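You operate a simulated robot arm through the tools that you are given. There is no shell and no other tool. Be economical: measure what you need, move in short steps, check, and stop when the job is done.

The job below is to be done with a simulated robot arm. You get a single attempt, and the scene is never put back.

## Task
Line up the wheel's white mark, tighten the hub knob and tap the orange and blue pegs home.
Fine: use the yellow mallet, two taps or more a peg; lay it on the tilt board, loosen the hub knob; leave the other pegs proud.

It is judged by the outcome, as a careful person would: the job done as asked, and still so three seconds after it is handed in. It fails if anything else is knocked over, pushed out of place, dropped, spilled or broken.

## Robot
A 7-joint arm with a two-finger parallel gripper, fixed in place. Base frame: the origin is at the foot of the arm, x ahead of it, y to its left, z up. Lengths are in mm, angles in rad, forces in N, time in s.
With the tool pointing down near the work surface it reaches from about 200 to 740 mm from the base axis. Its first joint turns from -2.897 to 2.897 rad. Payload 1.57 kg.
The tool frame sits at the grasp point between the pads (the TCP): z along the fingers, y along the line on which they close. The tips reach 30 mm beyond it. The gripper opens to 110 mm. The fingers are 24 mm wide and 12 mm thick; the gripper's body (48 by 112 mm) begins 78 mm behind the TCP.
Orientation is that of the tool frame in the base frame, as [roll, pitch, yaw] about the fixed x, y, z axes, in that order (R = Rz(yaw) Ry(pitch) Rx(roll)). With the fingers straight down and closing along the base's y, the tool's x points along the base's -x, its y along +y and its z along -z.

## Interface
- The arm moves only by the tool nudge_tool. Its argument "steps" is a list of rows, each a list of 6 numbers: the shift along the tool's x, y, z in mm, then the turn, a rotation vector about the tool's x, y, z in rad. In form: [[x, y, z, rx, ry, rz], ...]. A call has 1 to 8 rows; each row shifts and turns the commanded pose from where the row before left it, along the tool's axes as they then stand. "claw" is the gripper command, from -1 (shut) to 1 (fully open), values between in proportion, set as the call begins (left out, the last holds). Each row takes 0.2 s and may step no farther than 50 mm and 0.15 rad from the row before; otherwise, or with a gripper value out of range, the whole call is refused. A pose out of reach is approached as far as the arm can. The call stops where the force on the tool passes 40 N (or 10 N more than at its start, if that is more) or the arm is blocked; 0.2 s more then pass. Each finger travels about 45 mm/s and halts on what it meets, pressing with about 33 N; the grip force reading is that of the motor and also rises with nothing between the fingers. The clock runs only during rows and for 0.2 s after the last one: add rows that do not move to give the fingers time. The reply holds the time, the measured pose of the TCP, the force on the tool along the base axes, the opening and the grip force, in the units named above and with some noise, with the torque about the TCP (base axes, N m) and any sound that the robot's microphone picked up.
- Cameras (640 x 400 px; columns grow to the right, rows downward): "scene" is fixed at [217.4, 499.3, 1530.3]; the picture's right is [-0.95, -0.33, 0.00], its down [-0.31, 0.91, -0.27] and it looks along [0.09, -0.25, -0.96] (base axes); focal length 214 px, centre (320, 200). "wrist" rides on the gripper at [70, 16, -141] in the tool frame; the picture's right is [-0.23, 0.97, 0.00], its down [-0.86, -0.20, -0.48] and it looks along [-0.47, -0.11, 0.88] (tool axes); focal length 222 px, centre (320, 200). There is no depth. A picture from a camera that has moved, and an enlarged one, comes with that camera's place and axes in the base frame and with its lens.
- capture(camera): a new picture of that camera. No time passes.
- slide_trunk(by): slides the trunk up (or, below 0, down) by that many mm; the arm rides with it, the base frame stays. It gives what a move gives, with no picture.
- inspect(camera, box): a new picture of the part [left, top, right, bottom] of that camera's present view, enlarged. No time passes.
- close_job(): hands the job in; it is judged then, once.

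Work in short steps. Places have to be worked out from the pictures, the camera data and where the tool is seen: move nearer, look again, correct. Check each grasp and each placing, and mend what went wrong. You have 120 turns and 76 pictures in all, those below and enlarged ones among them. Open the gripper and draw the arm clear of the work before you hand the job in, unless the task says otherwise; then end with one line.

The tools are called as a command line: name --pt "numbers of a row" for each row, then --argument value for the rest, lists and objects as JSON in quotes. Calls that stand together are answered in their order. nudge_tool: Moves the arm, as the interface text tells. Its arguments: {"type":"object","properties":{"steps":{"type":"array","items":{"type":"array","items":{"type":"number"}}},"claw":{"type":"number"}},"required":["steps"]} The other tools are called the same way: slide_trunk (by) slides the trunk up or down; capture (camera) takes a picture; inspect (camera, box) takes an enlarged picture of a part of a camera's view; close_job () hands the job in.

At the start:

```text
clock: 0.0
eef_pos: [261.3, 297.0, 1312.8]
ee_rot: [3.14, 0.0, -3.141]
wrist_force: [1.2, 0.5, 0.7]
wrist_torque: [0.0, 0.03, 0.02]
gripper_width: 109.9
grip_force: 0.0
trunk travel left (down, up): [-525.0, 65.0]
```

scene: 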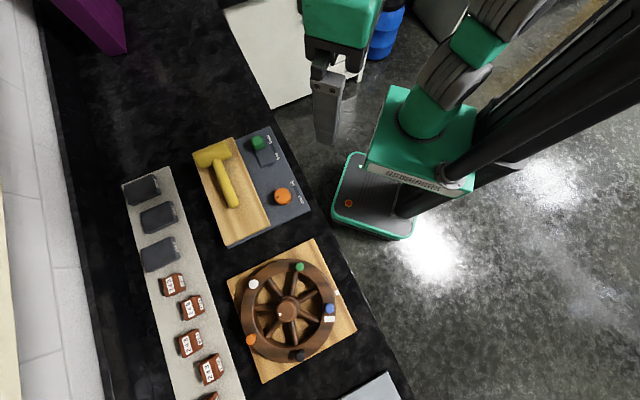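
wrist: 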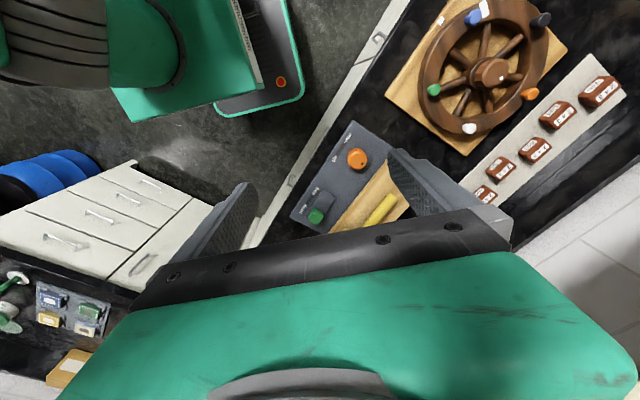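

I start with enlarged views of the wheel and of the mallet/control board.

inspect --camera "scene" --box '[215, 230, 375, 390]'

inspect --camera "scene" --box '[180, 115, 330, 255]'

inspect --camera "wrist" --box '[370, 0, 640, 210]'

```text
2.50 times, centred on (295, 310) of scene
camera zoom: at [217.4, 499.3, 1530.3], right [-0.95, -0.33, 0.0], down [-0.31, 0.91, -0.27], along [0.09, -0.25, -0.96], focal length 536 px, centre (382, -75)
```

zoom: 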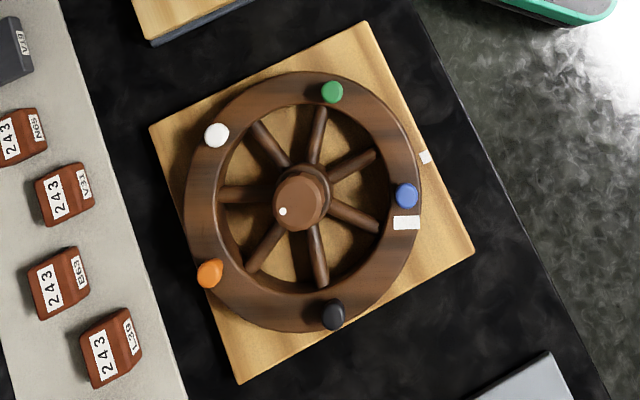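

```text
2.86 times, centred on (255, 185) of scene
camera zoom: at [217.4, 499.3, 1530.3], right [-0.95, -0.33, 0.0], down [-0.31, 0.91, -0.27], along [0.09, -0.25, -0.96], focal length 613 px, centre (506, 243)
```

zoom: 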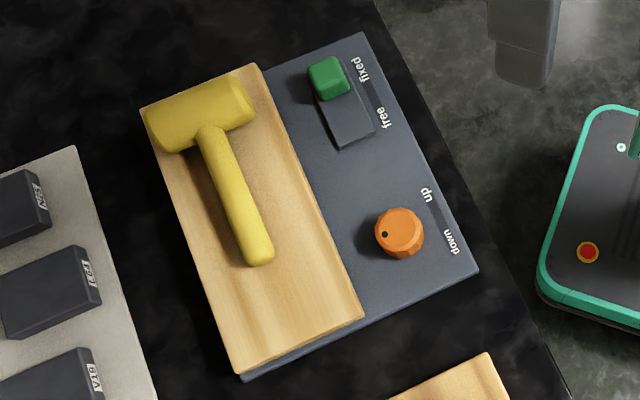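

```text
1.90 times, centred on (505, 105) of wrist
camera zoom: at [190.6, 312.6, 1454.4], right [0.23, 0.97, 0.0], down [0.86, -0.2, 0.48], along [0.47, -0.11, -0.88], focal length 423 px, centre (-32, 381)
```

zoom: 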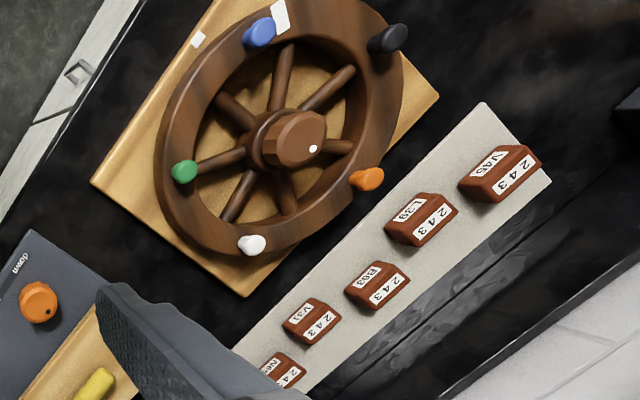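

The hub triangulates to about (257, 635, 960). Nothing is under the gripper, so I lower the trunk and look from the wrist again.

slide_trunk --by -180

nudge_tool --pt "0 40 0 0 0 0" --pt "0 45 0 0 0 0" --pt "0 45 0 0 0 0" --pt "0 45 0 0 0 0" --pt "0 40 0 0 0 0"

capture --camera "wrist"

capture --camera "scene"

```text
clock: 2.0
eef_pos: [260.8, 296.8, 1133.3]
ee_rot: [-3.142, 0.0, -3.141]
wrist_force: [0.3, 0.9, 0.3]
wrist_torque: [0.02, 0.01, -0.01]
gripper_width: 109.9
grip_force: 0.0
trunk travel left (down, up): [-345.0, 245.0]
```

```text
clock: 3.2
eef_pos: [256.2, 492.5, 1122.1]
ee_rot: [3.141, 0.001, 3.141]
wrist_force: [-0.4, 0.2, -0.9]
wrist_torque: [0.05, -0.01, -0.02]
gripper_width: 109.9
grip_force: 0.1
out of reach, approached as far as the arm can: row 5
trunk travel left (down, up): [-345.0, 245.0]
```

```text
70 pictures are left
camera wrist: at [187.1, 507.7, 1263.2], right [0.23, 0.97, 0.0], down [0.85, -0.2, 0.48], along [0.47, -0.11, -0.88], focal length 222 px, centre (320, 200)
```

wrist: 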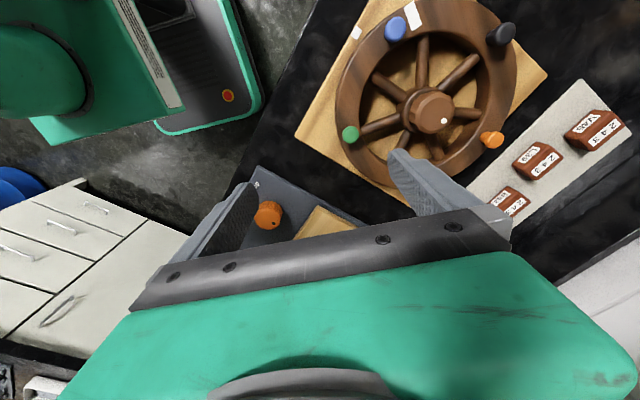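

```text
69 pictures are left
```

scene: 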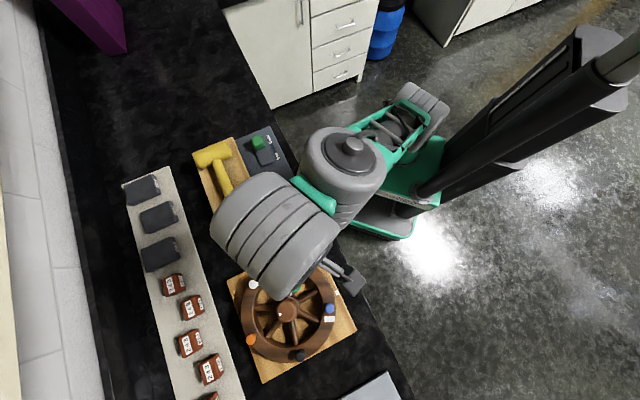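

The arm is short of reach at this height, since the wrist is too far above the shoulder. Going lower should extend it; I go down to about z 1040, which stays clear above everything.

nudge_tool --pt "0 0 30 0 0 0" --pt "0 0 30 0 0 0" --pt "0 0 20 0 0 0" --pt "0 30 0 0 0 0" --pt "0 40 0 0 0 0"

capture --camera "wrist"

```text
clock: 4.4
eef_pos: [259.7, 560.5, 1042.9]
ee_rot: [3.141, 0.0, -3.14]
wrist_force: [-0.1, -1.0, 0.3]
wrist_torque: [0.02, -0.03, -0.02]
gripper_width: 109.8
grip_force: 0.0
out of reach, approached as far as the arm can: row 5
trunk travel left (down, up): [-345.0, 245.0]
```

```text
68 pictures are left
camera wrist: at [189.9, 575.4, 1184.3], right [0.23, 0.97, 0.0], down [0.86, -0.2, 0.48], along [0.47, -0.11, -0.88], focal length 222 px, centre (320, 200)
```

wrist: 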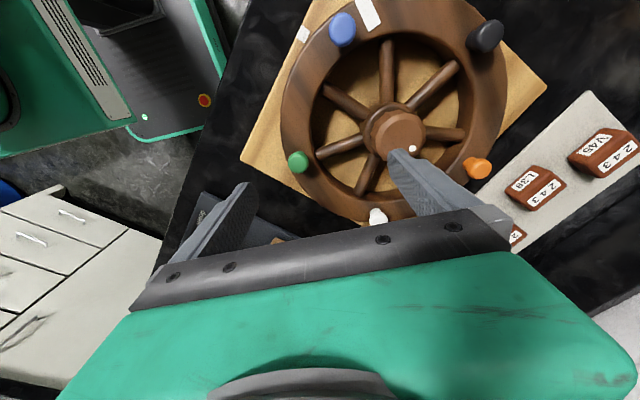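

The reach data fit a sphere centred low, so I want the trunk fully up and the arm reaching down. I raise the trunk, shut the fingers and come down near the green peg at about (266, 532), on its -x side.

slide_trunk --by 245

nudge_tool --pt "15 -15 40 0 0 0" --pt "15 -15 45 0 0 0" --pt "8 0 45 0 0 0" --pt "0 0 45 0 0 0" --pt "0 0 45 0 0 0" --pt "0 0 45 0 0 0" --pt "0 0 15 0 0 0" --claw -1

capture --camera "wrist"

capture --camera "scene"

```text
clock: 6.9
eef_pos: [259.9, 559.7, 1287.2]
ee_rot: [3.141, 0.001, -3.14]
wrist_force: [0.9, 0.4, 0.6]
wrist_torque: [0.03, -0.01, -0.02]
gripper_width: 110.0
grip_force: 0.1
trunk travel left (down, up): [-590.0, 0.0]
```

```text
clock: 8.5
eef_pos: [221.5, 528.5, 1005.1]
ee_rot: [-3.141, 0.0, 3.141]
wrist_force: [0.0, -0.8, 0.3]
wrist_torque: [-0.05, -0.04, -0.03]
gripper_width: 0.0
grip_force: 17.8
trunk travel left (down, up): [-590.0, 0.0]
```

```text
67 pictures are left
camera wrist: at [151.1, 544.2, 1147.3], right [0.23, 0.97, 0.0], down [0.86, -0.2, 0.48], along [0.47, -0.11, -0.88], focal length 222 px, centre (320, 200)
```

wrist: 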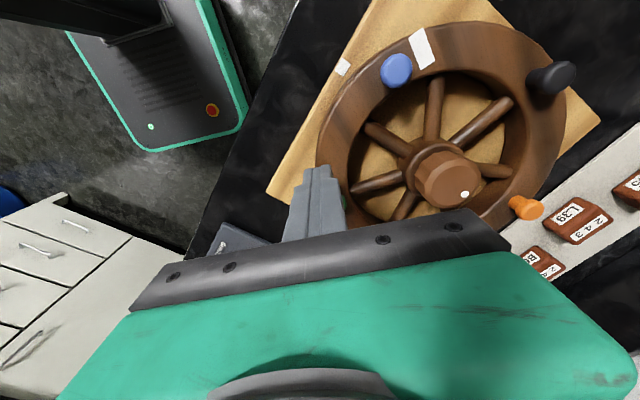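

```text
66 pictures are left
```

scene: 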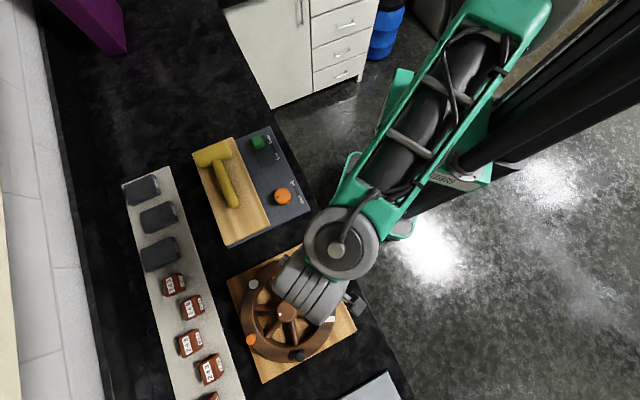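

Hub top is at about z 945 and peg tops at about 930–940. The closed fingers are at z 975 beside the green peg; I descend 40 mm and look closely.

nudge_tool --pt "0 0 20 0 0 0" --pt "0 0 20 0 0 0"

inspect --camera "wrist" --box '[240, 20, 560, 250]'

inspect --camera "scene" --box '[215, 230, 375, 390]'

```text
clock: 9.1
eef_pos: [220.8, 528.2, 967.8]
ee_rot: [-3.141, 0.0, 3.141]
wrist_force: [0.4, -0.6, 0.3]
wrist_torque: [0.03, 0.0, 0.0]
gripper_width: 0.0
grip_force: 21.9
trunk travel left (down, up): [-590.0, 0.0]
```

```text
1.74 times, centred on (400, 135) of wrist
camera zoom: at [150.1, 543.8, 1108.8], right [0.23, 0.97, 0.0], down [0.86, -0.2, 0.48], along [0.47, -0.11, -0.88], focal length 386 px, centre (181, 313)
```

zoom: 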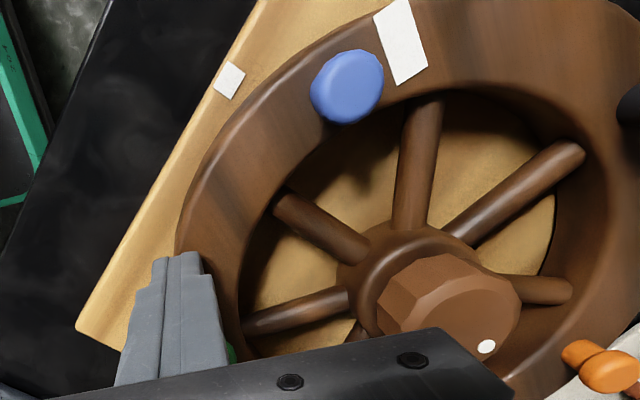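

```text
2.50 times, centred on (295, 310) of scene
camera zoom: at [217.4, 499.3, 1530.3], right [-0.95, -0.33, 0.0], down [-0.31, 0.91, -0.27], along [0.09, -0.25, -0.96], focal length 536 px, centre (382, -75)
```

zoom: 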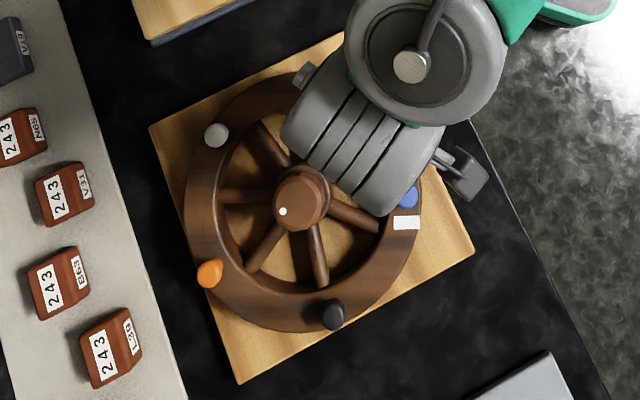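

Finger tips are at z≈938, about peg-top height. I lower 16 mm more and then push toward +x in small steps, watching the force.

nudge_tool --pt "0 0 8 0 0 0" --pt "0 0 8 0 0 0" --pt "-10 0 0 0 0 0" --pt "-10 0 0 0 0 0" --pt "-10 -1 0 0 0 0" --pt "-8 -1 0 0 0 0"

inspect --camera "wrist" --box '[240, 20, 560, 250]'

```text
clock: 9.7
eef_pos: [220.4, 528.7, 964.2]
ee_rot: [3.135, 0.004, -3.141]
wrist_force: [-4.1, -15.6, 20.3]
wrist_torque: [-0.54, 0.07, -0.1]
gripper_width: 0.3
grip_force: 21.2
trunk travel left (down, up): [-590.0, 0.0]
stopped in row 2: the force on the tool passed its limit at 50 N (the readings are from after the stop); the commanded pose is now the measured one
```

```text
1.74 times, centred on (400, 135) of wrist
camera zoom: at [150.0, 542.9, 1105.6], right [0.23, 0.97, 0.01], down [0.85, -0.2, 0.48], along [0.47, -0.1, -0.88], focal length 386 px, centre (181, 313)
```

zoom: 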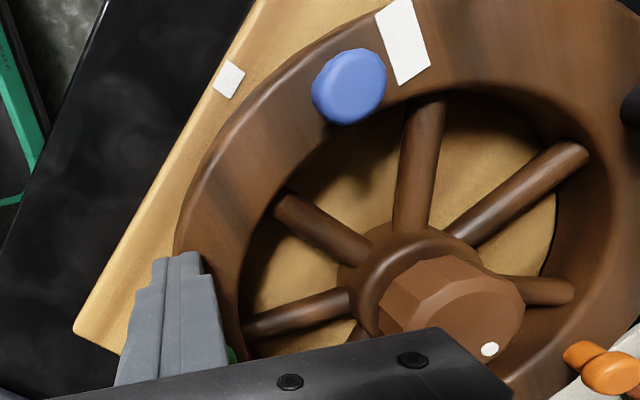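

The tips touched the rim at about z 934, so the rim's top is higher than I judged. I lift 6 mm and push along +x from there.

nudge_tool --pt "0 0 -6 0 0 0" --pt "-10 0 0 0 0 0" --pt "-10 0 0 0 0 0" --pt "-8 0 0 0 0 0" --pt "-7 0 0 0 0 0"

inspect --camera "wrist" --box '[240, 20, 560, 250]'

```text
clock: 10.9
eef_pos: [256.5, 532.3, 965.9]
ee_rot: [3.135, 0.003, -3.139]
wrist_force: [0.7, -0.1, 0.4]
wrist_torque: [0.0, 0.0, 0.03]
gripper_width: 0.0
grip_force: 21.5
trunk travel left (down, up): [-590.0, 0.0]
```

```text
1.74 times, centred on (400, 135) of wrist
camera zoom: at [186.8, 546.5, 1108.0], right [0.23, 0.97, 0.01], down [0.85, -0.2, 0.48], along [0.47, -0.1, -0.88], focal length 386 px, centre (181, 313)
```

zoom: 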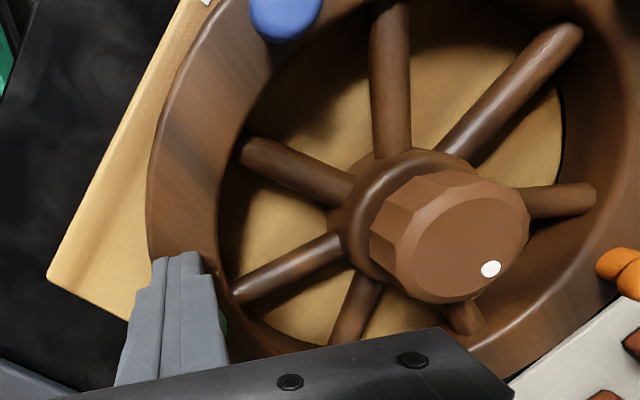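

Force is low; I check whether the wheel has turned using the full view.

capture --camera "wrist"

inspect --camera "scene" --box '[215, 230, 375, 390]'

```text
61 pictures are left
camera wrist: at [186.8, 546.5, 1108.0], right [0.23, 0.97, 0.01], down [0.85, -0.2, 0.48], along [0.47, -0.1, -0.88], focal length 222 px, centre (320, 200)
```

wrist: 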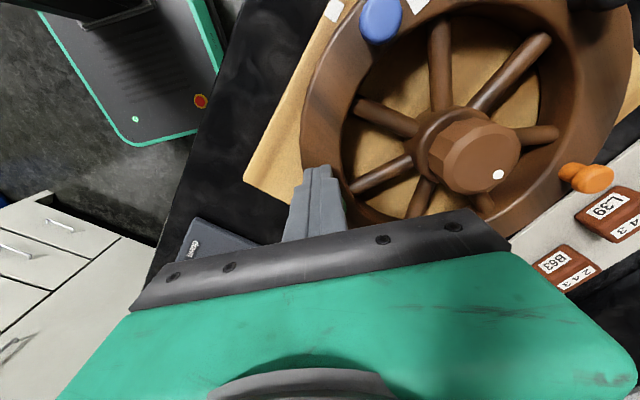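

```text
2.50 times, centred on (295, 310) of scene
camera zoom: at [217.4, 499.3, 1530.3], right [-0.95, -0.33, 0.0], down [-0.31, 0.91, -0.27], along [0.09, -0.25, -0.96], focal length 536 px, centre (382, -75)
```

zoom: 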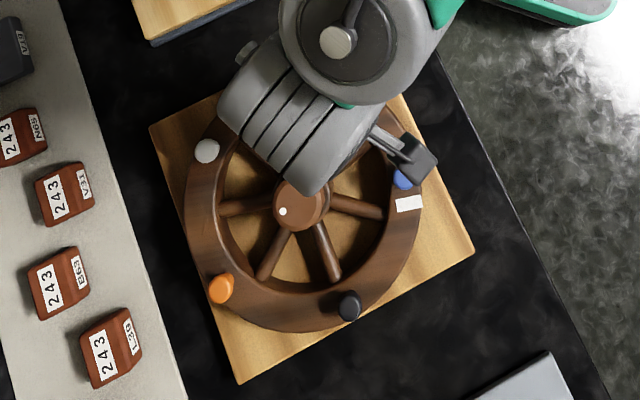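

The wheel did turn, about 9° counter-clockwise, with little friction. I follow the peg's arc for about 14° more.

nudge_tool --pt "-9 2 0 0 0 0" --pt "-9 3 0 0 0 0" --pt "-8 4 0 0 0 0"

inspect --camera "scene" --box '[215, 230, 375, 390]'

```text
clock: 11.7
eef_pos: [282.8, 542.0, 966.9]
ee_rot: [3.137, 0.002, -3.139]
wrist_force: [-0.9, 0.0, 0.6]
wrist_torque: [0.0, -0.04, 0.04]
gripper_width: 0.0
grip_force: 21.4
trunk travel left (down, up): [-590.0, 0.0]
```

```text
2.50 times, centred on (295, 310) of scene
camera zoom: at [217.4, 499.3, 1530.3], right [-0.95, -0.33, 0.0], down [-0.31, 0.91, -0.27], along [0.09, -0.25, -0.96], focal length 536 px, centre (382, -75)
```

zoom: 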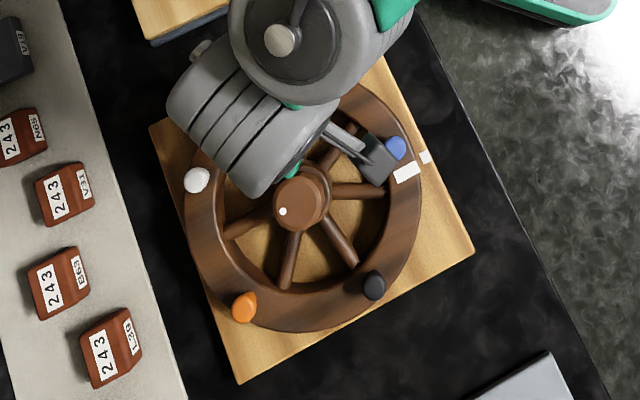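

Nearly aligned. I back the finger off a few mm, rise and move so the wrist camera views the marks from overhead.

nudge_tool --pt "8 0 0 0 0 0" --pt "0 -10 -40 0 0 0" --pt "45 0 -20 0 0 0" --pt "45 0 0 0 0 0" --pt "45 0 0 0 0 0" --pt "10 10 0 0 0 0"

capture --camera "wrist"

inspect --camera "scene" --box '[215, 230, 375, 390]'

```text
clock: 13.1
eef_pos: [127.6, 538.9, 1025.1]
ee_rot: [3.136, 0.002, 3.14]
wrist_force: [-0.8, 0.0, -0.5]
wrist_torque: [-0.02, 0.02, -0.01]
gripper_width: 0.0
grip_force: 21.2
trunk travel left (down, up): [-590.0, 0.0]
```

```text
58 pictures are left
camera wrist: at [57.3, 554.1, 1166.9], right [0.23, 0.97, 0.01], down [0.85, -0.2, 0.48], along [0.47, -0.1, -0.88], focal length 222 px, centre (320, 200)
```

wrist: 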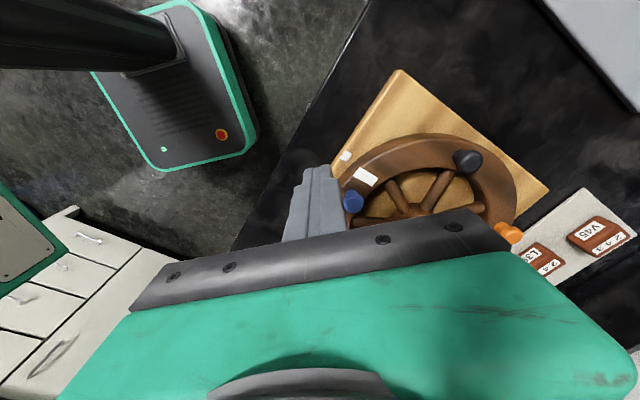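

```text
2.50 times, centred on (295, 310) of scene
camera zoom: at [217.4, 499.3, 1530.3], right [-0.95, -0.33, 0.0], down [-0.31, 0.91, -0.27], along [0.09, -0.25, -0.96], focal length 536 px, centre (382, -75)
```

zoom: 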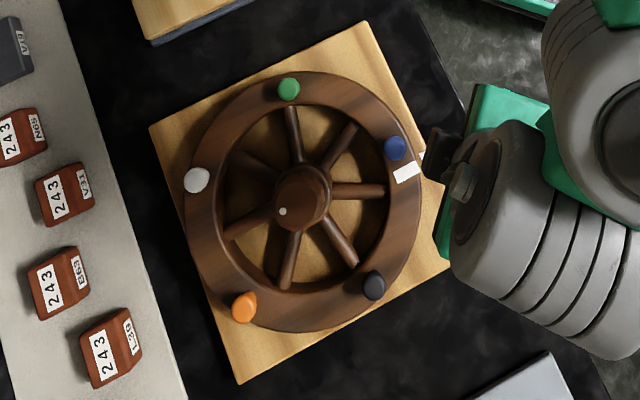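

The knob's white dot didn't move with the wheel. I place the wrist camera in the vertical plane through the axis and the board mark, so that heights don't matter, and look there.

nudge_tool --pt "-36 0 0 0 0 0" --pt "-36 0 0 0 0 0"

inspect --camera "wrist" --box '[280, 20, 580, 240]'

inspect --camera "scene" --box '[280, 240, 360, 320]'

```text
clock: 13.7
eef_pos: [201.3, 539.7, 1024.5]
ee_rot: [3.137, 0.001, -3.141]
wrist_force: [0.1, -0.2, 0.6]
wrist_torque: [0.0, 0.02, 0.01]
gripper_width: 0.0
grip_force: 21.3
trunk travel left (down, up): [-590.0, 0.0]
```

```text
1.82 times, centred on (430, 130) of wrist
camera zoom: at [131.0, 553.9, 1166.8], right [0.23, 0.97, 0.01], down [0.85, -0.2, 0.48], along [0.47, -0.1, -0.88], focal length 404 px, centre (120, 327)
```

zoom: 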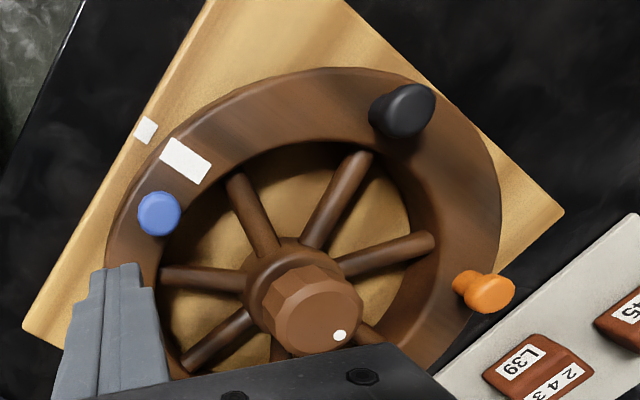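

```text
5.00 times, centred on (320, 280) of scene
camera zoom: at [217.4, 499.3, 1530.3], right [-0.95, -0.33, 0.0], down [-0.31, 0.91, -0.27], along [0.09, -0.25, -0.96], focal length 1072 px, centre (320, -200)
```

zoom: 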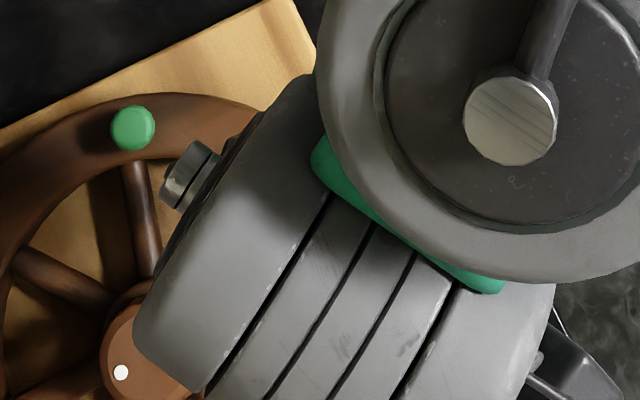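

The wheel mark measures about 1.5–2° short of the board mark (212.8° vs 214.3°). I go back behind the green peg and push 3 mm beyond the previous contact position.

nudge_tool --pt "-40 0 0 0 0 0" --pt "-20 2 0 0 0 0" --pt "0 0 35 0 0 0" --pt "0 0 21 0 0 0" --pt "-12 0 0 0 0 0" --pt "-8 0 0 0 0 0"

```text
clock: 15.1
eef_pos: [281.6, 543.6, 971.5]
ee_rot: [3.134, 0.001, -3.138]
wrist_force: [0.2, 0.6, -1.3]
wrist_torque: [0.03, -0.02, 0.0]
gripper_width: 0.1
grip_force: 20.8
trunk travel left (down, up): [-590.0, 0.0]
```

Now the last few millimetres, then back off and return to the viewing position.

nudge_tool --pt "-2 0 1 0 0 0" --pt "-2.2 0 0 0 0 0" --pt "0 0 0 0 0 0"

nudge_tool --pt "8 0 0 0 0 0" --pt "0 0 -40 0 0 0" --pt "38 0 -14 0 0 0" --pt "38 -2 0 0 0 0"

inspect --camera "wrist" --box '[280, 20, 580, 240]'

```text
clock: 15.9
eef_pos: [286.8, 541.8, 969.6]
ee_rot: [3.135, 0.001, -3.14]
wrist_force: [-0.5, -0.2, 0.0]
wrist_torque: [0.02, 0.02, -0.01]
gripper_width: 0.2
grip_force: 21.2
trunk travel left (down, up): [-590.0, 0.0]
```

```text
clock: 16.9
eef_pos: [197.8, 539.5, 1028.5]
ee_rot: [3.137, 0.002, -3.141]
wrist_force: [0.3, -0.1, 0.0]
wrist_torque: [0.04, -0.03, 0.0]
gripper_width: 0.0
grip_force: 21.8
trunk travel left (down, up): [-590.0, 0.0]
```

```text
1.82 times, centred on (430, 130) of wrist
camera zoom: at [127.3, 553.6, 1170.0], right [0.23, 0.97, 0.01], down [0.85, -0.2, 0.48], along [0.47, -0.1, -0.88], focal length 404 px, centre (120, 327)
```

zoom: 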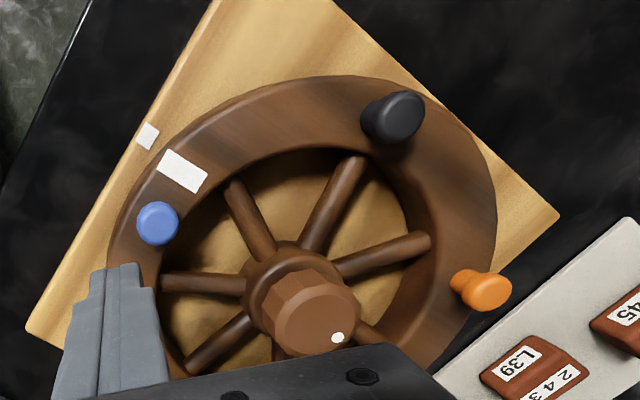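

The marks now measure aligned (both 34.4°). Next is the hub knob: I move above it at (256, 641) with the gripper open 80 mm and look.

nudge_tool --pt "-20 34 0 0 0 0" --pt "-20 34 0 0 0 0" --pt "-18 33 0 0 0 0" --pt "0 0 0 0 0 0" --pt "0 0 0 0 0 0" --claw 0.45

capture --camera "wrist"

inspect --camera "scene" --box '[215, 230, 375, 390]'

```text
clock: 18.1
eef_pos: [258.5, 637.2, 1025.5]
ee_rot: [3.135, 0.001, 3.141]
wrist_force: [0.0, 0.1, 0.4]
wrist_torque: [-0.02, 0.0, -0.01]
gripper_width: 79.8
grip_force: 0.1
trunk travel left (down, up): [-590.0, 0.0]
```

```text
53 pictures are left
camera wrist: at [188.3, 651.5, 1166.9], right [0.23, 0.97, 0.01], down [0.85, -0.2, 0.48], along [0.47, -0.1, -0.88], focal length 222 px, centre (320, 200)
```

wrist: 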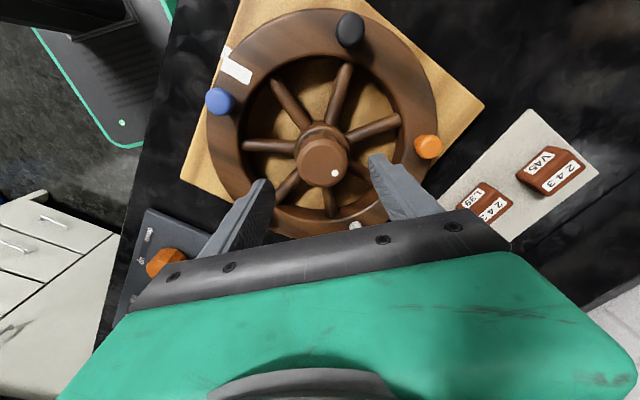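

```text
2.50 times, centred on (295, 310) of scene
camera zoom: at [217.4, 499.3, 1530.3], right [-0.95, -0.33, 0.0], down [-0.31, 0.91, -0.27], along [0.09, -0.25, -0.96], focal length 536 px, centre (382, -75)
```

zoom: 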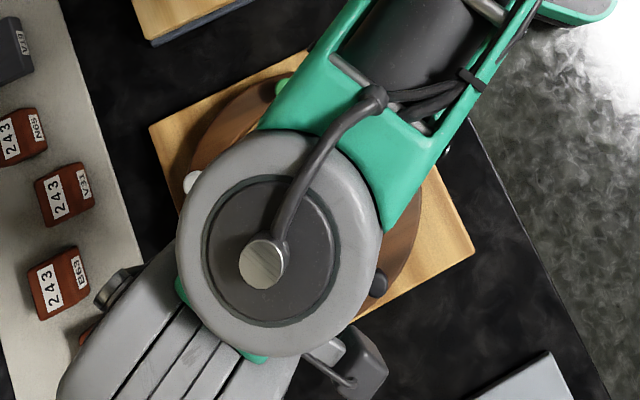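

The knob top projects to (254.5, 641). I correct 3 mm, descend so the tips are about 20 mm below the knob top, and grip.

nudge_tool --pt "3.5 3.5 15 0 0 0" --pt "0 0 15 0 0 0" --pt "0 0 12 0 0 0" --pt "0 0 6 0 0 0"

capture --camera "wrist"

```text
clock: 19.1
eef_pos: [257.6, 643.7, 976.9]
ee_rot: [3.134, 0.002, -3.141]
wrist_force: [0.1, 0.2, -0.7]
wrist_torque: [-0.02, 0.02, 0.01]
gripper_width: 79.6
grip_force: 0.0
trunk travel left (down, up): [-590.0, 0.0]
```

```text
51 pictures are left
camera wrist: at [186.7, 657.9, 1118.6], right [0.23, 0.97, 0.01], down [0.85, -0.2, 0.48], along [0.47, -0.1, -0.88], focal length 222 px, centre (320, 200)
```

wrist: 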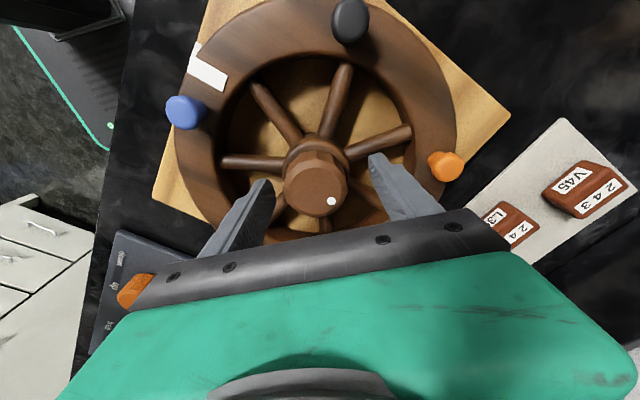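

The knob sits between the fingers. I shift 2 mm and close gently onto it.

nudge_tool --pt "0 -2 0 0 0 0" --pt "0 0 0 0 0 0" --pt "0 0 0 0 0 0" --claw -1

inspect --camera "wrist" --box '[160, 20, 480, 240]'

```text
clock: 19.9
eef_pos: [257.3, 638.7, 976.7]
ee_rot: [3.14, -0.002, -3.141]
wrist_force: [-0.7, -9.9, 1.4]
wrist_torque: [-1.02, 0.06, 0.02]
gripper_width: 45.9
grip_force: 21.7
trunk travel left (down, up): [-590.0, 0.0]
```

```text
1.82 times, centred on (320, 130) of wrist
camera zoom: at [187.2, 654.9, 1118.2], right [0.23, 0.97, 0.0], down [0.85, -0.2, 0.48], along [0.47, -0.11, -0.88], focal length 404 px, centre (320, 327)
```

zoom: 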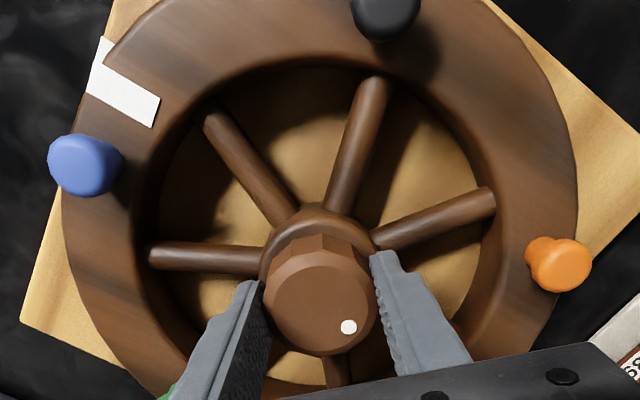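

Gripped at 45.9 mm. I shift 2 mm to relieve the side force and turn clockwise (about tool +z) in small steps, watching torque.

nudge_tool --pt "0 -2 0 0 0 0.0" --pt "0 0 0 0 0 0.12" --pt "0 0 0 0 0 0.12" --pt "0 0 0 0 0 0.12"

inspect --camera "wrist" --box '[160, 20, 480, 240]'

```text
clock: 20.9
eef_pos: [258.8, 639.7, 976.8]
ee_rot: [3.131, -0.001, 2.777]
wrist_force: [7.7, -4.3, 6.7]
wrist_torque: [-1.96, 0.2, 0.03]
gripper_width: 46.1
grip_force: 45.1
trunk travel left (down, up): [-590.0, 0.0]
```

```text
1.82 times, centred on (320, 130) of wrist
camera zoom: at [197.4, 677.8, 1118.5], right [0.56, 0.83, 0.01], down [0.73, -0.49, 0.48], along [0.4, -0.26, -0.88], focal length 404 px, centre (320, 327)
```

zoom: 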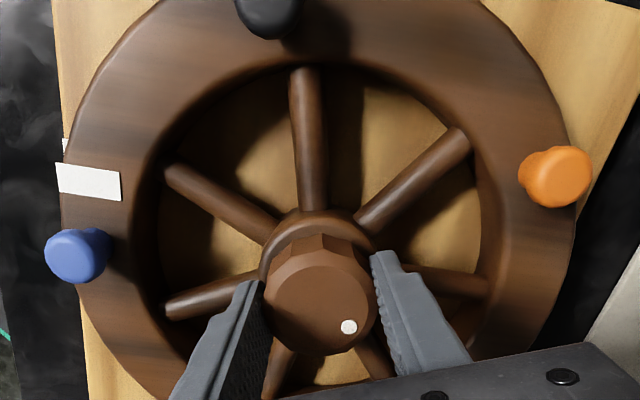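

The knob turns with the gripper and the torque is still small. I continue clockwise.

nudge_tool --pt "0 0 0 0 0 0.14" --pt "0 0 0 0 0 0.14" --pt "0 0 0 0 0 0.14" --pt "0 0 0 0 0 0.14"

capture --camera "wrist"

```text
clock: 21.9
eef_pos: [257.5, 640.7, 977.6]
ee_rot: [3.136, -0.004, 2.217]
wrist_force: [13.6, -3.4, 8.8]
wrist_torque: [-1.13, 0.0, -0.04]
gripper_width: 46.2
grip_force: 45.0
trunk travel left (down, up): [-590.0, 0.0]
```

```text
48 pictures are left
camera wrist: at [228.0, 703.6, 1118.7], right [0.91, 0.41, 0.0], down [0.36, -0.81, 0.47], along [0.2, -0.43, -0.88], focal length 222 px, centre (320, 200)
```

wrist: 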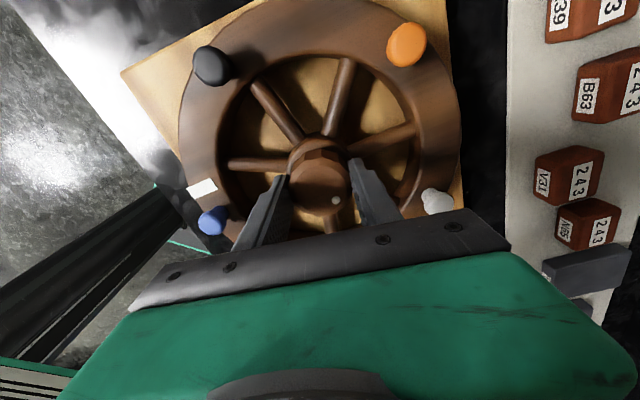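

The wheel looks unmoved (orange at ~84°, blue ~226°) and the knob is still free. I keep turning.

nudge_tool --pt "0 0 0 0 0 0.14" --pt "0 0 0 0 0 0.14" --pt "0 0 0 0 0 0.14" --pt "0 0 0 0 0 0.14" --pt "0 0 0 0 0 0.14"

```text
clock: 23.1
eef_pos: [257.7, 639.5, 976.4]
ee_rot: [3.14, -0.01, 1.516]
wrist_force: [19.9, -4.6, 12.5]
wrist_torque: [0.09, -1.14, 0.0]
gripper_width: 46.1
grip_force: 45.0
trunk travel left (down, up): [-590.0, 0.0]
```

The side force has built up along x, so I relieve it by 3 mm and carry on turning.

nudge_tool --pt "0 3 0 0 0 0" --pt "0 0 0 0 0 0.14" --pt "0 0 0 0 0 0.14" --pt "0 0 0 0 0 0.14" --pt "0 0 0 0 0 0.14"

capture --camera "wrist"

```text
clock: 23.8
eef_pos: [258.1, 640.9, 976.7]
ee_rot: [3.138, 0.007, 1.395]
wrist_force: [-6.0, -20.2, 16.1]
wrist_torque: [-1.59, 0.98, 0.02]
gripper_width: 46.2
grip_force: 44.6
out of reach, approached as far as the arm can: row 2
trunk travel left (down, up): [-590.0, 0.0]
stopped in row 3: the force on the tool passed its limit at 51 N (the readings are from after the stop); the commanded pose is now the measured one
```

```text
47 pictures are left
camera wrist: at [285.5, 706.6, 1117.6], right [0.92, -0.39, 0.01], down [-0.35, -0.8, 0.48], along [-0.19, -0.45, -0.87], focal length 222 px, centre (320, 200)
```

wrist: 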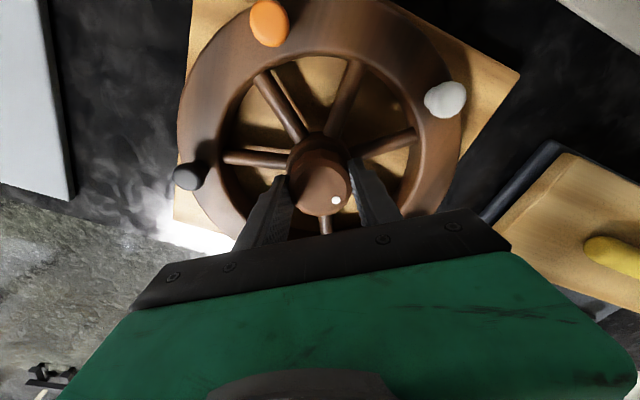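

The wrist joint reached its limit after ~1.7 rad of turning; the wheel hasn't moved. I open, swing back counter-clockwise, and regrip for more.

nudge_tool --pt "0 0 0 0 0 0" --pt "0 0 0 0 0 0" --pt "0 0 0 0 0 -0.14" --pt "0 0 0 0 0 -0.14" --pt "0 0 0 0 0 -0.14" --pt "0 0 0 0 0 -0.14" --pt "0 0 0 0 0 -0.14" --pt "0 0 0 0 0 -0.14" --claw 0.4

nudge_tool --pt "0 0 0 0 0 -0.14" --pt "0 0 0 0 0 -0.14" --pt "0 0 0 0 0 -0.14" --pt "0 0 0 0 0 -0.14" --pt "0 0 0 0 0 -0.14" --pt "0 0 0 0 0 -0.14" --pt "0 0 0 0 0 -0.14" --pt "0 0 0 0 0 -0.14"

nudge_tool --pt "0 0 0 0 0 -0.14" --pt "0 0 0 0 0 -0.14" --pt "0 0 0 0 0 -0.14" --pt "0 0 0 0 0 -0.14" --pt "0 0 0 0 0 -0.14" --pt "0 0 0 0 0 -0.14" --pt "0 0 0 0 0 -0.14"

capture --camera "wrist"

```text
clock: 25.6
eef_pos: [260.9, 643.5, 974.1]
ee_rot: [-3.139, 0.007, 2.24]
wrist_force: [-1.5, -0.2, 0.7]
wrist_torque: [-0.02, 0.01, 0.02]
gripper_width: 76.9
grip_force: 0.1
trunk travel left (down, up): [-590.0, 0.0]
```

```text
clock: 27.4
eef_pos: [259.3, 643.8, 974.6]
ee_rot: [-3.135, 0.001, -2.926]
wrist_force: [0.2, 0.2, 0.2]
wrist_torque: [-0.01, -0.01, -0.02]
gripper_width: 77.1
grip_force: 0.0
trunk travel left (down, up): [-590.0, 0.0]
```

```text
clock: 29.0
eef_pos: [258.8, 644.4, 973.2]
ee_rot: [-3.137, -0.004, -1.945]
wrist_force: [-0.1, -0.1, 0.0]
wrist_torque: [0.0, 0.03, 0.02]
gripper_width: 77.0
grip_force: 0.0
trunk travel left (down, up): [-590.0, 0.0]
```

```text
46 pictures are left
camera wrist: at [217.4, 585.4, 1115.4], right [-0.82, 0.57, -0.01], down [0.5, 0.73, 0.48], along [0.27, 0.39, -0.88], focal length 222 px, centre (320, 200)
```

wrist: 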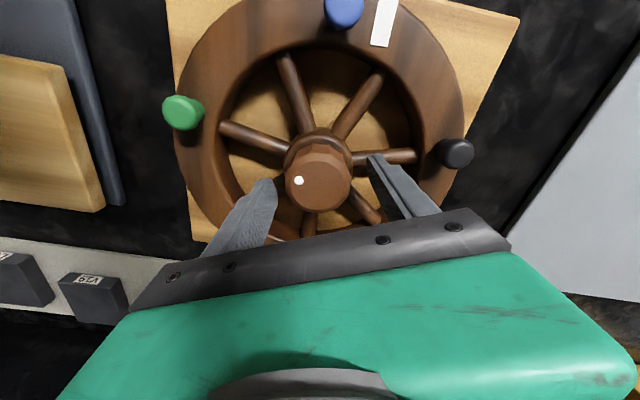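

Wheel and marks still look unmoved. I recentre by 4 mm, regrip and turn clockwise again.

nudge_tool --pt "4.5 -0.4 -3 0 0 0" --pt "0 0 0 0 0 0" --pt "0 0 0 0 0 0" --pt "0 0 0 0 0 0" --claw -1

nudge_tool --pt "0 0 0 0 0 0.13" --pt "0 0 0 0 0 0.13" --pt "0 0 0 0 0 0.13" --pt "0 0 0 0 0 0.13" --pt "0 0 0 0 0 0.13" --pt "0 0 0 0 0 0.13"

```text
clock: 30.0
eef_pos: [258.0, 639.9, 976.9]
ee_rot: [-3.137, -0.003, -1.947]
wrist_force: [-1.9, 0.4, 3.9]
wrist_torque: [0.19, 0.56, 0.01]
gripper_width: 47.7
grip_force: 33.4
trunk travel left (down, up): [-590.0, 0.0]
```

```text
clock: 31.4
eef_pos: [258.4, 639.9, 977.6]
ee_rot: [-3.137, 0.002, -2.731]
wrist_force: [-0.7, 2.0, 12.0]
wrist_torque: [0.38, 0.47, 0.01]
gripper_width: 47.6
grip_force: 45.0
trunk travel left (down, up): [-590.0, 0.0]
```

No end stop yet, 2.5 rad in total. I continue clockwise.

nudge_tool --pt "0 0 -1 0 0 0.13" --pt "0 0 0 0 0 0.13" --pt "0 0 0 0 0 0.13" --pt "0 0 0 0 0 0.13" --pt "0 0 0 0 0 0.13" --pt "0 0 0 0 0 0.13"

nudge_tool --pt "0 0 -1 0 0 0.13" --pt "0 0 0 0 0 0.13" --pt "0 0 0 0 0 0.13" --pt "0 0 0 0 0 0.13" --pt "0 0 0 0 0 0.13" --pt "0 0 0 0 0 0.13"

capture --camera "wrist"

```text
clock: 32.8
eef_pos: [258.2, 639.5, 976.4]
ee_rot: [-3.136, 0.004, 2.773]
wrist_force: [0.2, 3.1, 2.5]
wrist_torque: [1.25, 0.15, 1.44]
gripper_width: 47.8
grip_force: 45.5
trunk travel left (down, up): [-590.0, 0.0]
```

```text
clock: 34.2
eef_pos: [259.2, 638.8, 976.9]
ee_rot: [-3.139, 0.011, 1.993]
wrist_force: [-0.1, -4.4, -6.5]
wrist_torque: [-0.26, 0.17, 1.53]
gripper_width: 46.9
grip_force: 44.5
trunk travel left (down, up): [-590.0, 0.0]
```

```text
45 pictures are left
camera wrist: at [244.1, 709.8, 1117.5], right [0.98, 0.19, 0.0], down [0.17, -0.86, 0.49], along [0.09, -0.48, -0.87], focal length 222 px, centre (320, 200)
```

wrist: 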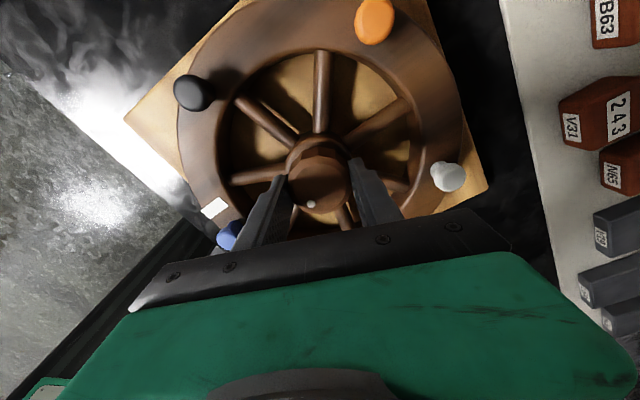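

Torque about the axis rose to 1.5 N m and the fingers began slipping on the knob, so it is tight, with the wheel still at 84°. I release, rise and turn back toward the neutral yaw.

nudge_tool --pt "0 0 0 0 0 0" --pt "0 0 0 0 0 0" --pt "0 0 -30 0 0 0" --pt "0 0 -40 0 0 -0.1" --pt "0 0 -30 0 0 -0.14" --pt "0 0 0 0 0 -0.14" --pt "0 0 0 0 0 -0.14" --pt "0 0 0 0 0 -0.14" --claw 0.4

nudge_tool --pt "0 0 0 0 0 -0.14" --pt "0 0 0 0 0 -0.14" --pt "0 0 0 0 0 -0.14" --pt "0 0 0 0 0 -0.06"

```text
clock: 36.0
eef_pos: [259.0, 641.4, 1078.3]
ee_rot: [-3.136, 0.004, 2.659]
wrist_force: [0.0, -0.3, -0.3]
wrist_torque: [0.0, 0.0, 0.02]
gripper_width: 77.0
grip_force: 0.0
trunk travel left (down, up): [-590.0, 0.0]
```

```text
clock: 37.0
eef_pos: [258.1, 639.1, 1078.6]
ee_rot: [-3.134, 0.003, 3.136]
wrist_force: [0.4, -1.0, 0.4]
wrist_torque: [-0.02, 0.0, -0.02]
gripper_width: 77.2
grip_force: 0.0
trunk travel left (down, up): [-590.0, 0.0]
```

Next I move over the tilt board to look at the mallet.

nudge_tool --pt "-30 -36 0 0 0 0" --pt "-30 -36 0 0 0 0" --pt "-30 -36 0 0 0 0" --pt "-30 -36 0 0 0 0" --pt "-30 -36 0 0 0 0" --pt "-30 -36 0 0 0 0" --pt "-30 -36 0 0 0 0" --claw 1

capture --camera "wrist"

inspect --camera "scene" --box '[215, 230, 375, 390]'

```text
clock: 38.6
eef_pos: [466.6, 388.4, 1078.3]
ee_rot: [-3.136, 0.003, 3.134]
wrist_force: [-0.3, -0.1, -0.8]
wrist_torque: [0.04, 0.01, -0.02]
gripper_width: 110.0
grip_force: 0.0
trunk travel left (down, up): [-590.0, 0.0]
```

```text
44 pictures are left
camera wrist: at [395.5, 405.8, 1219.3], right [0.23, 0.97, -0.01], down [0.85, -0.2, 0.48], along [0.47, -0.12, -0.88], focal length 222 px, centre (320, 200)
```

wrist: 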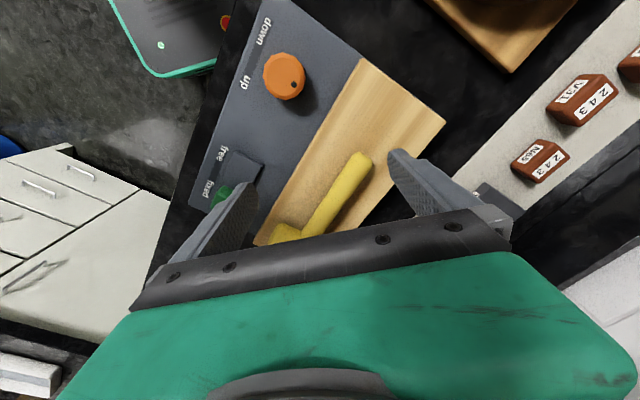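

```text
2.50 times, centred on (295, 310) of scene
camera zoom: at [217.4, 499.3, 1530.3], right [-0.95, -0.33, 0.0], down [-0.31, 0.91, -0.27], along [0.09, -0.25, -0.96], focal length 536 px, centre (382, -75)
```

zoom: 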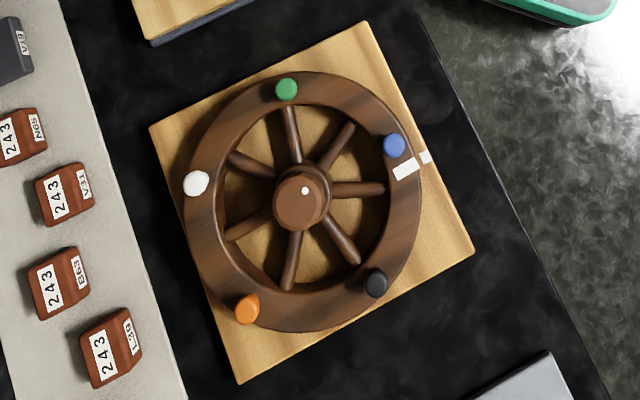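

Marks still look aligned and the knob dot has moved. Now I look closely at the mallet, shifting the arm back so the whole mallet is seen.

nudge_tool --pt "30 0 0 0 0 0" --pt "30 -10 0 0 0 0" --pt "30 -10 0 0 0 0"

inspect --camera "wrist" --box '[240, 80, 520, 260]'

inspect --camera "scene" --box '[180, 120, 320, 250]'

```text
clock: 39.4
eef_pos: [377.4, 371.1, 1097.4]
ee_rot: [-3.13, -0.002, 3.136]
wrist_force: [-0.4, 0.0, -0.8]
wrist_torque: [0.0, -0.02, -0.02]
gripper_width: 110.0
grip_force: 0.0
out of reach, approached as far as the arm can: row 2, 3
trunk travel left (down, up): [-590.0, 0.0]
```

```text
2.22 times, centred on (380, 170) of wrist
camera zoom: at [308.4, 388.7, 1238.0], right [0.23, 0.97, -0.01], down [0.86, -0.2, 0.48], along [0.46, -0.12, -0.88], focal length 494 px, centre (187, 267)
```

zoom: 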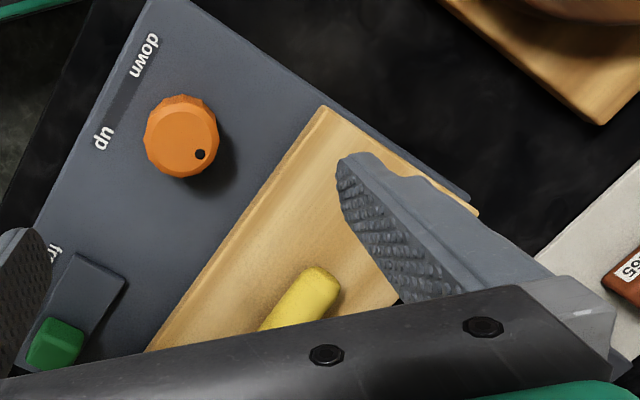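

```text
3.08 times, centred on (250, 185) of scene
camera zoom: at [217.4, 499.3, 1530.3], right [-0.95, -0.33, 0.0], down [-0.31, 0.91, -0.27], along [0.09, -0.25, -0.96], focal length 660 px, centre (535, 246)
```

zoom: 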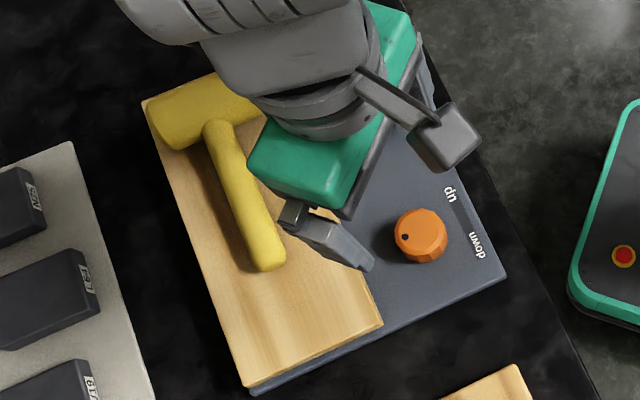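

The mallet lies with head near (640, 310) and handle end near (509, 438), so the handle runs along yaw ≈2.37. I move above the handle at about (562, 387) and turn the fingers across it.

nudge_tool --pt "-46 4 0 0 0 0" --pt "-46 4 0 0 0 0" --pt "-46 4 0 0 0 0" --pt "-46 4 0 0 0 0"

nudge_tool --pt "0 0 0 0 0 0.13" --pt "0 0 0 0 0 0.13" --pt "0 0 0 0 0 0.13" --pt "0 0 0 0 0 0.13" --pt "0 0 0 0 0 0.13" --pt "0 0 0 0 0 0.12"

capture --camera "wrist"

```text
clock: 40.4
eef_pos: [564.7, 384.4, 1090.7]
ee_rot: [-3.135, 0.0, 3.133]
wrist_force: [0.8, -0.5, -1.0]
wrist_torque: [0.03, -0.01, 0.01]
gripper_width: 110.0
grip_force: 0.0
trunk travel left (down, up): [-590.0, 0.0]
```

```text
clock: 41.8
eef_pos: [563.8, 386.0, 1096.9]
ee_rot: [-3.14, 0.005, 2.361]
wrist_force: [-0.4, 0.4, 0.3]
wrist_torque: [-0.02, 0.04, -0.03]
gripper_width: 110.1
grip_force: 0.1
trunk travel left (down, up): [-590.0, 0.0]
```

```text
40 pictures are left
camera wrist: at [524.3, 446.5, 1238.9], right [0.85, 0.53, 0.0], down [0.47, -0.74, 0.48], along [0.26, -0.41, -0.87], focal length 222 px, centre (320, 200)
```

wrist: 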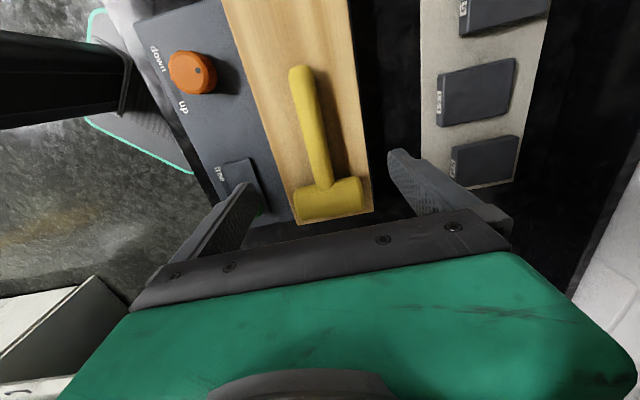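

Good stereo now: head top centre at (618, 320, 958), handle end at (501, 440, 942), board top around 911. I'll grip about 50 mm from the head centre at (583, 356); first I descend to z≈1000 to check.

nudge_tool --pt "-17 -4 30 0 0 0.017" --pt "-17.5 -4 30 0 0 0" --pt "0 0 30 0 0 0" --claw 0.2

capture --camera "wrist"

inspect --camera "scene" --box '[180, 120, 320, 250]'

```text
clock: 42.6
eef_pos: [583.2, 357.2, 1008.9]
ee_rot: [-3.141, 0.009, 2.347]
wrist_force: [0.0, -0.6, -0.1]
wrist_torque: [-0.01, 0.0, -0.01]
gripper_width: 65.7
grip_force: 0.2
trunk travel left (down, up): [-590.0, 0.0]
```

```text
39 pictures are left
camera wrist: at [544.3, 419.1, 1149.6], right [0.85, 0.52, 0.0], down [0.45, -0.75, 0.48], along [0.25, -0.41, -0.87], focal length 222 px, centre (320, 200)
```

wrist: 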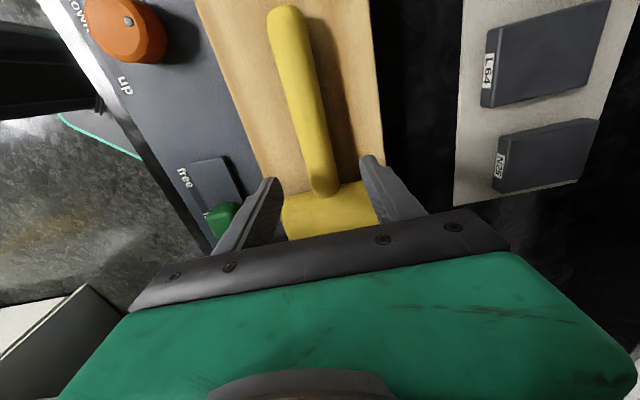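

```text
3.08 times, centred on (250, 185) of scene
camera zoom: at [217.4, 499.3, 1530.3], right [-0.95, -0.33, 0.0], down [-0.31, 0.91, -0.27], along [0.09, -0.25, -0.96], focal length 660 px, centre (535, 246)
```

zoom: 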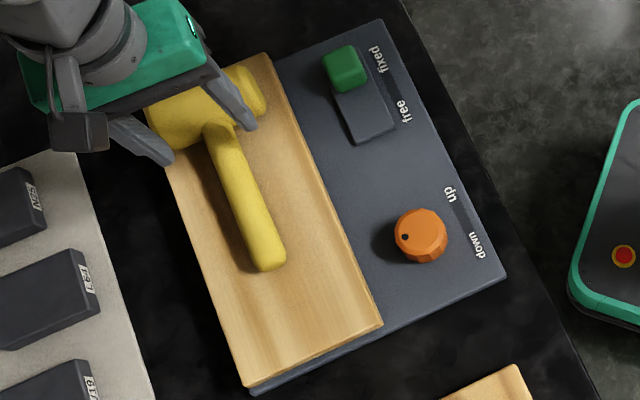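

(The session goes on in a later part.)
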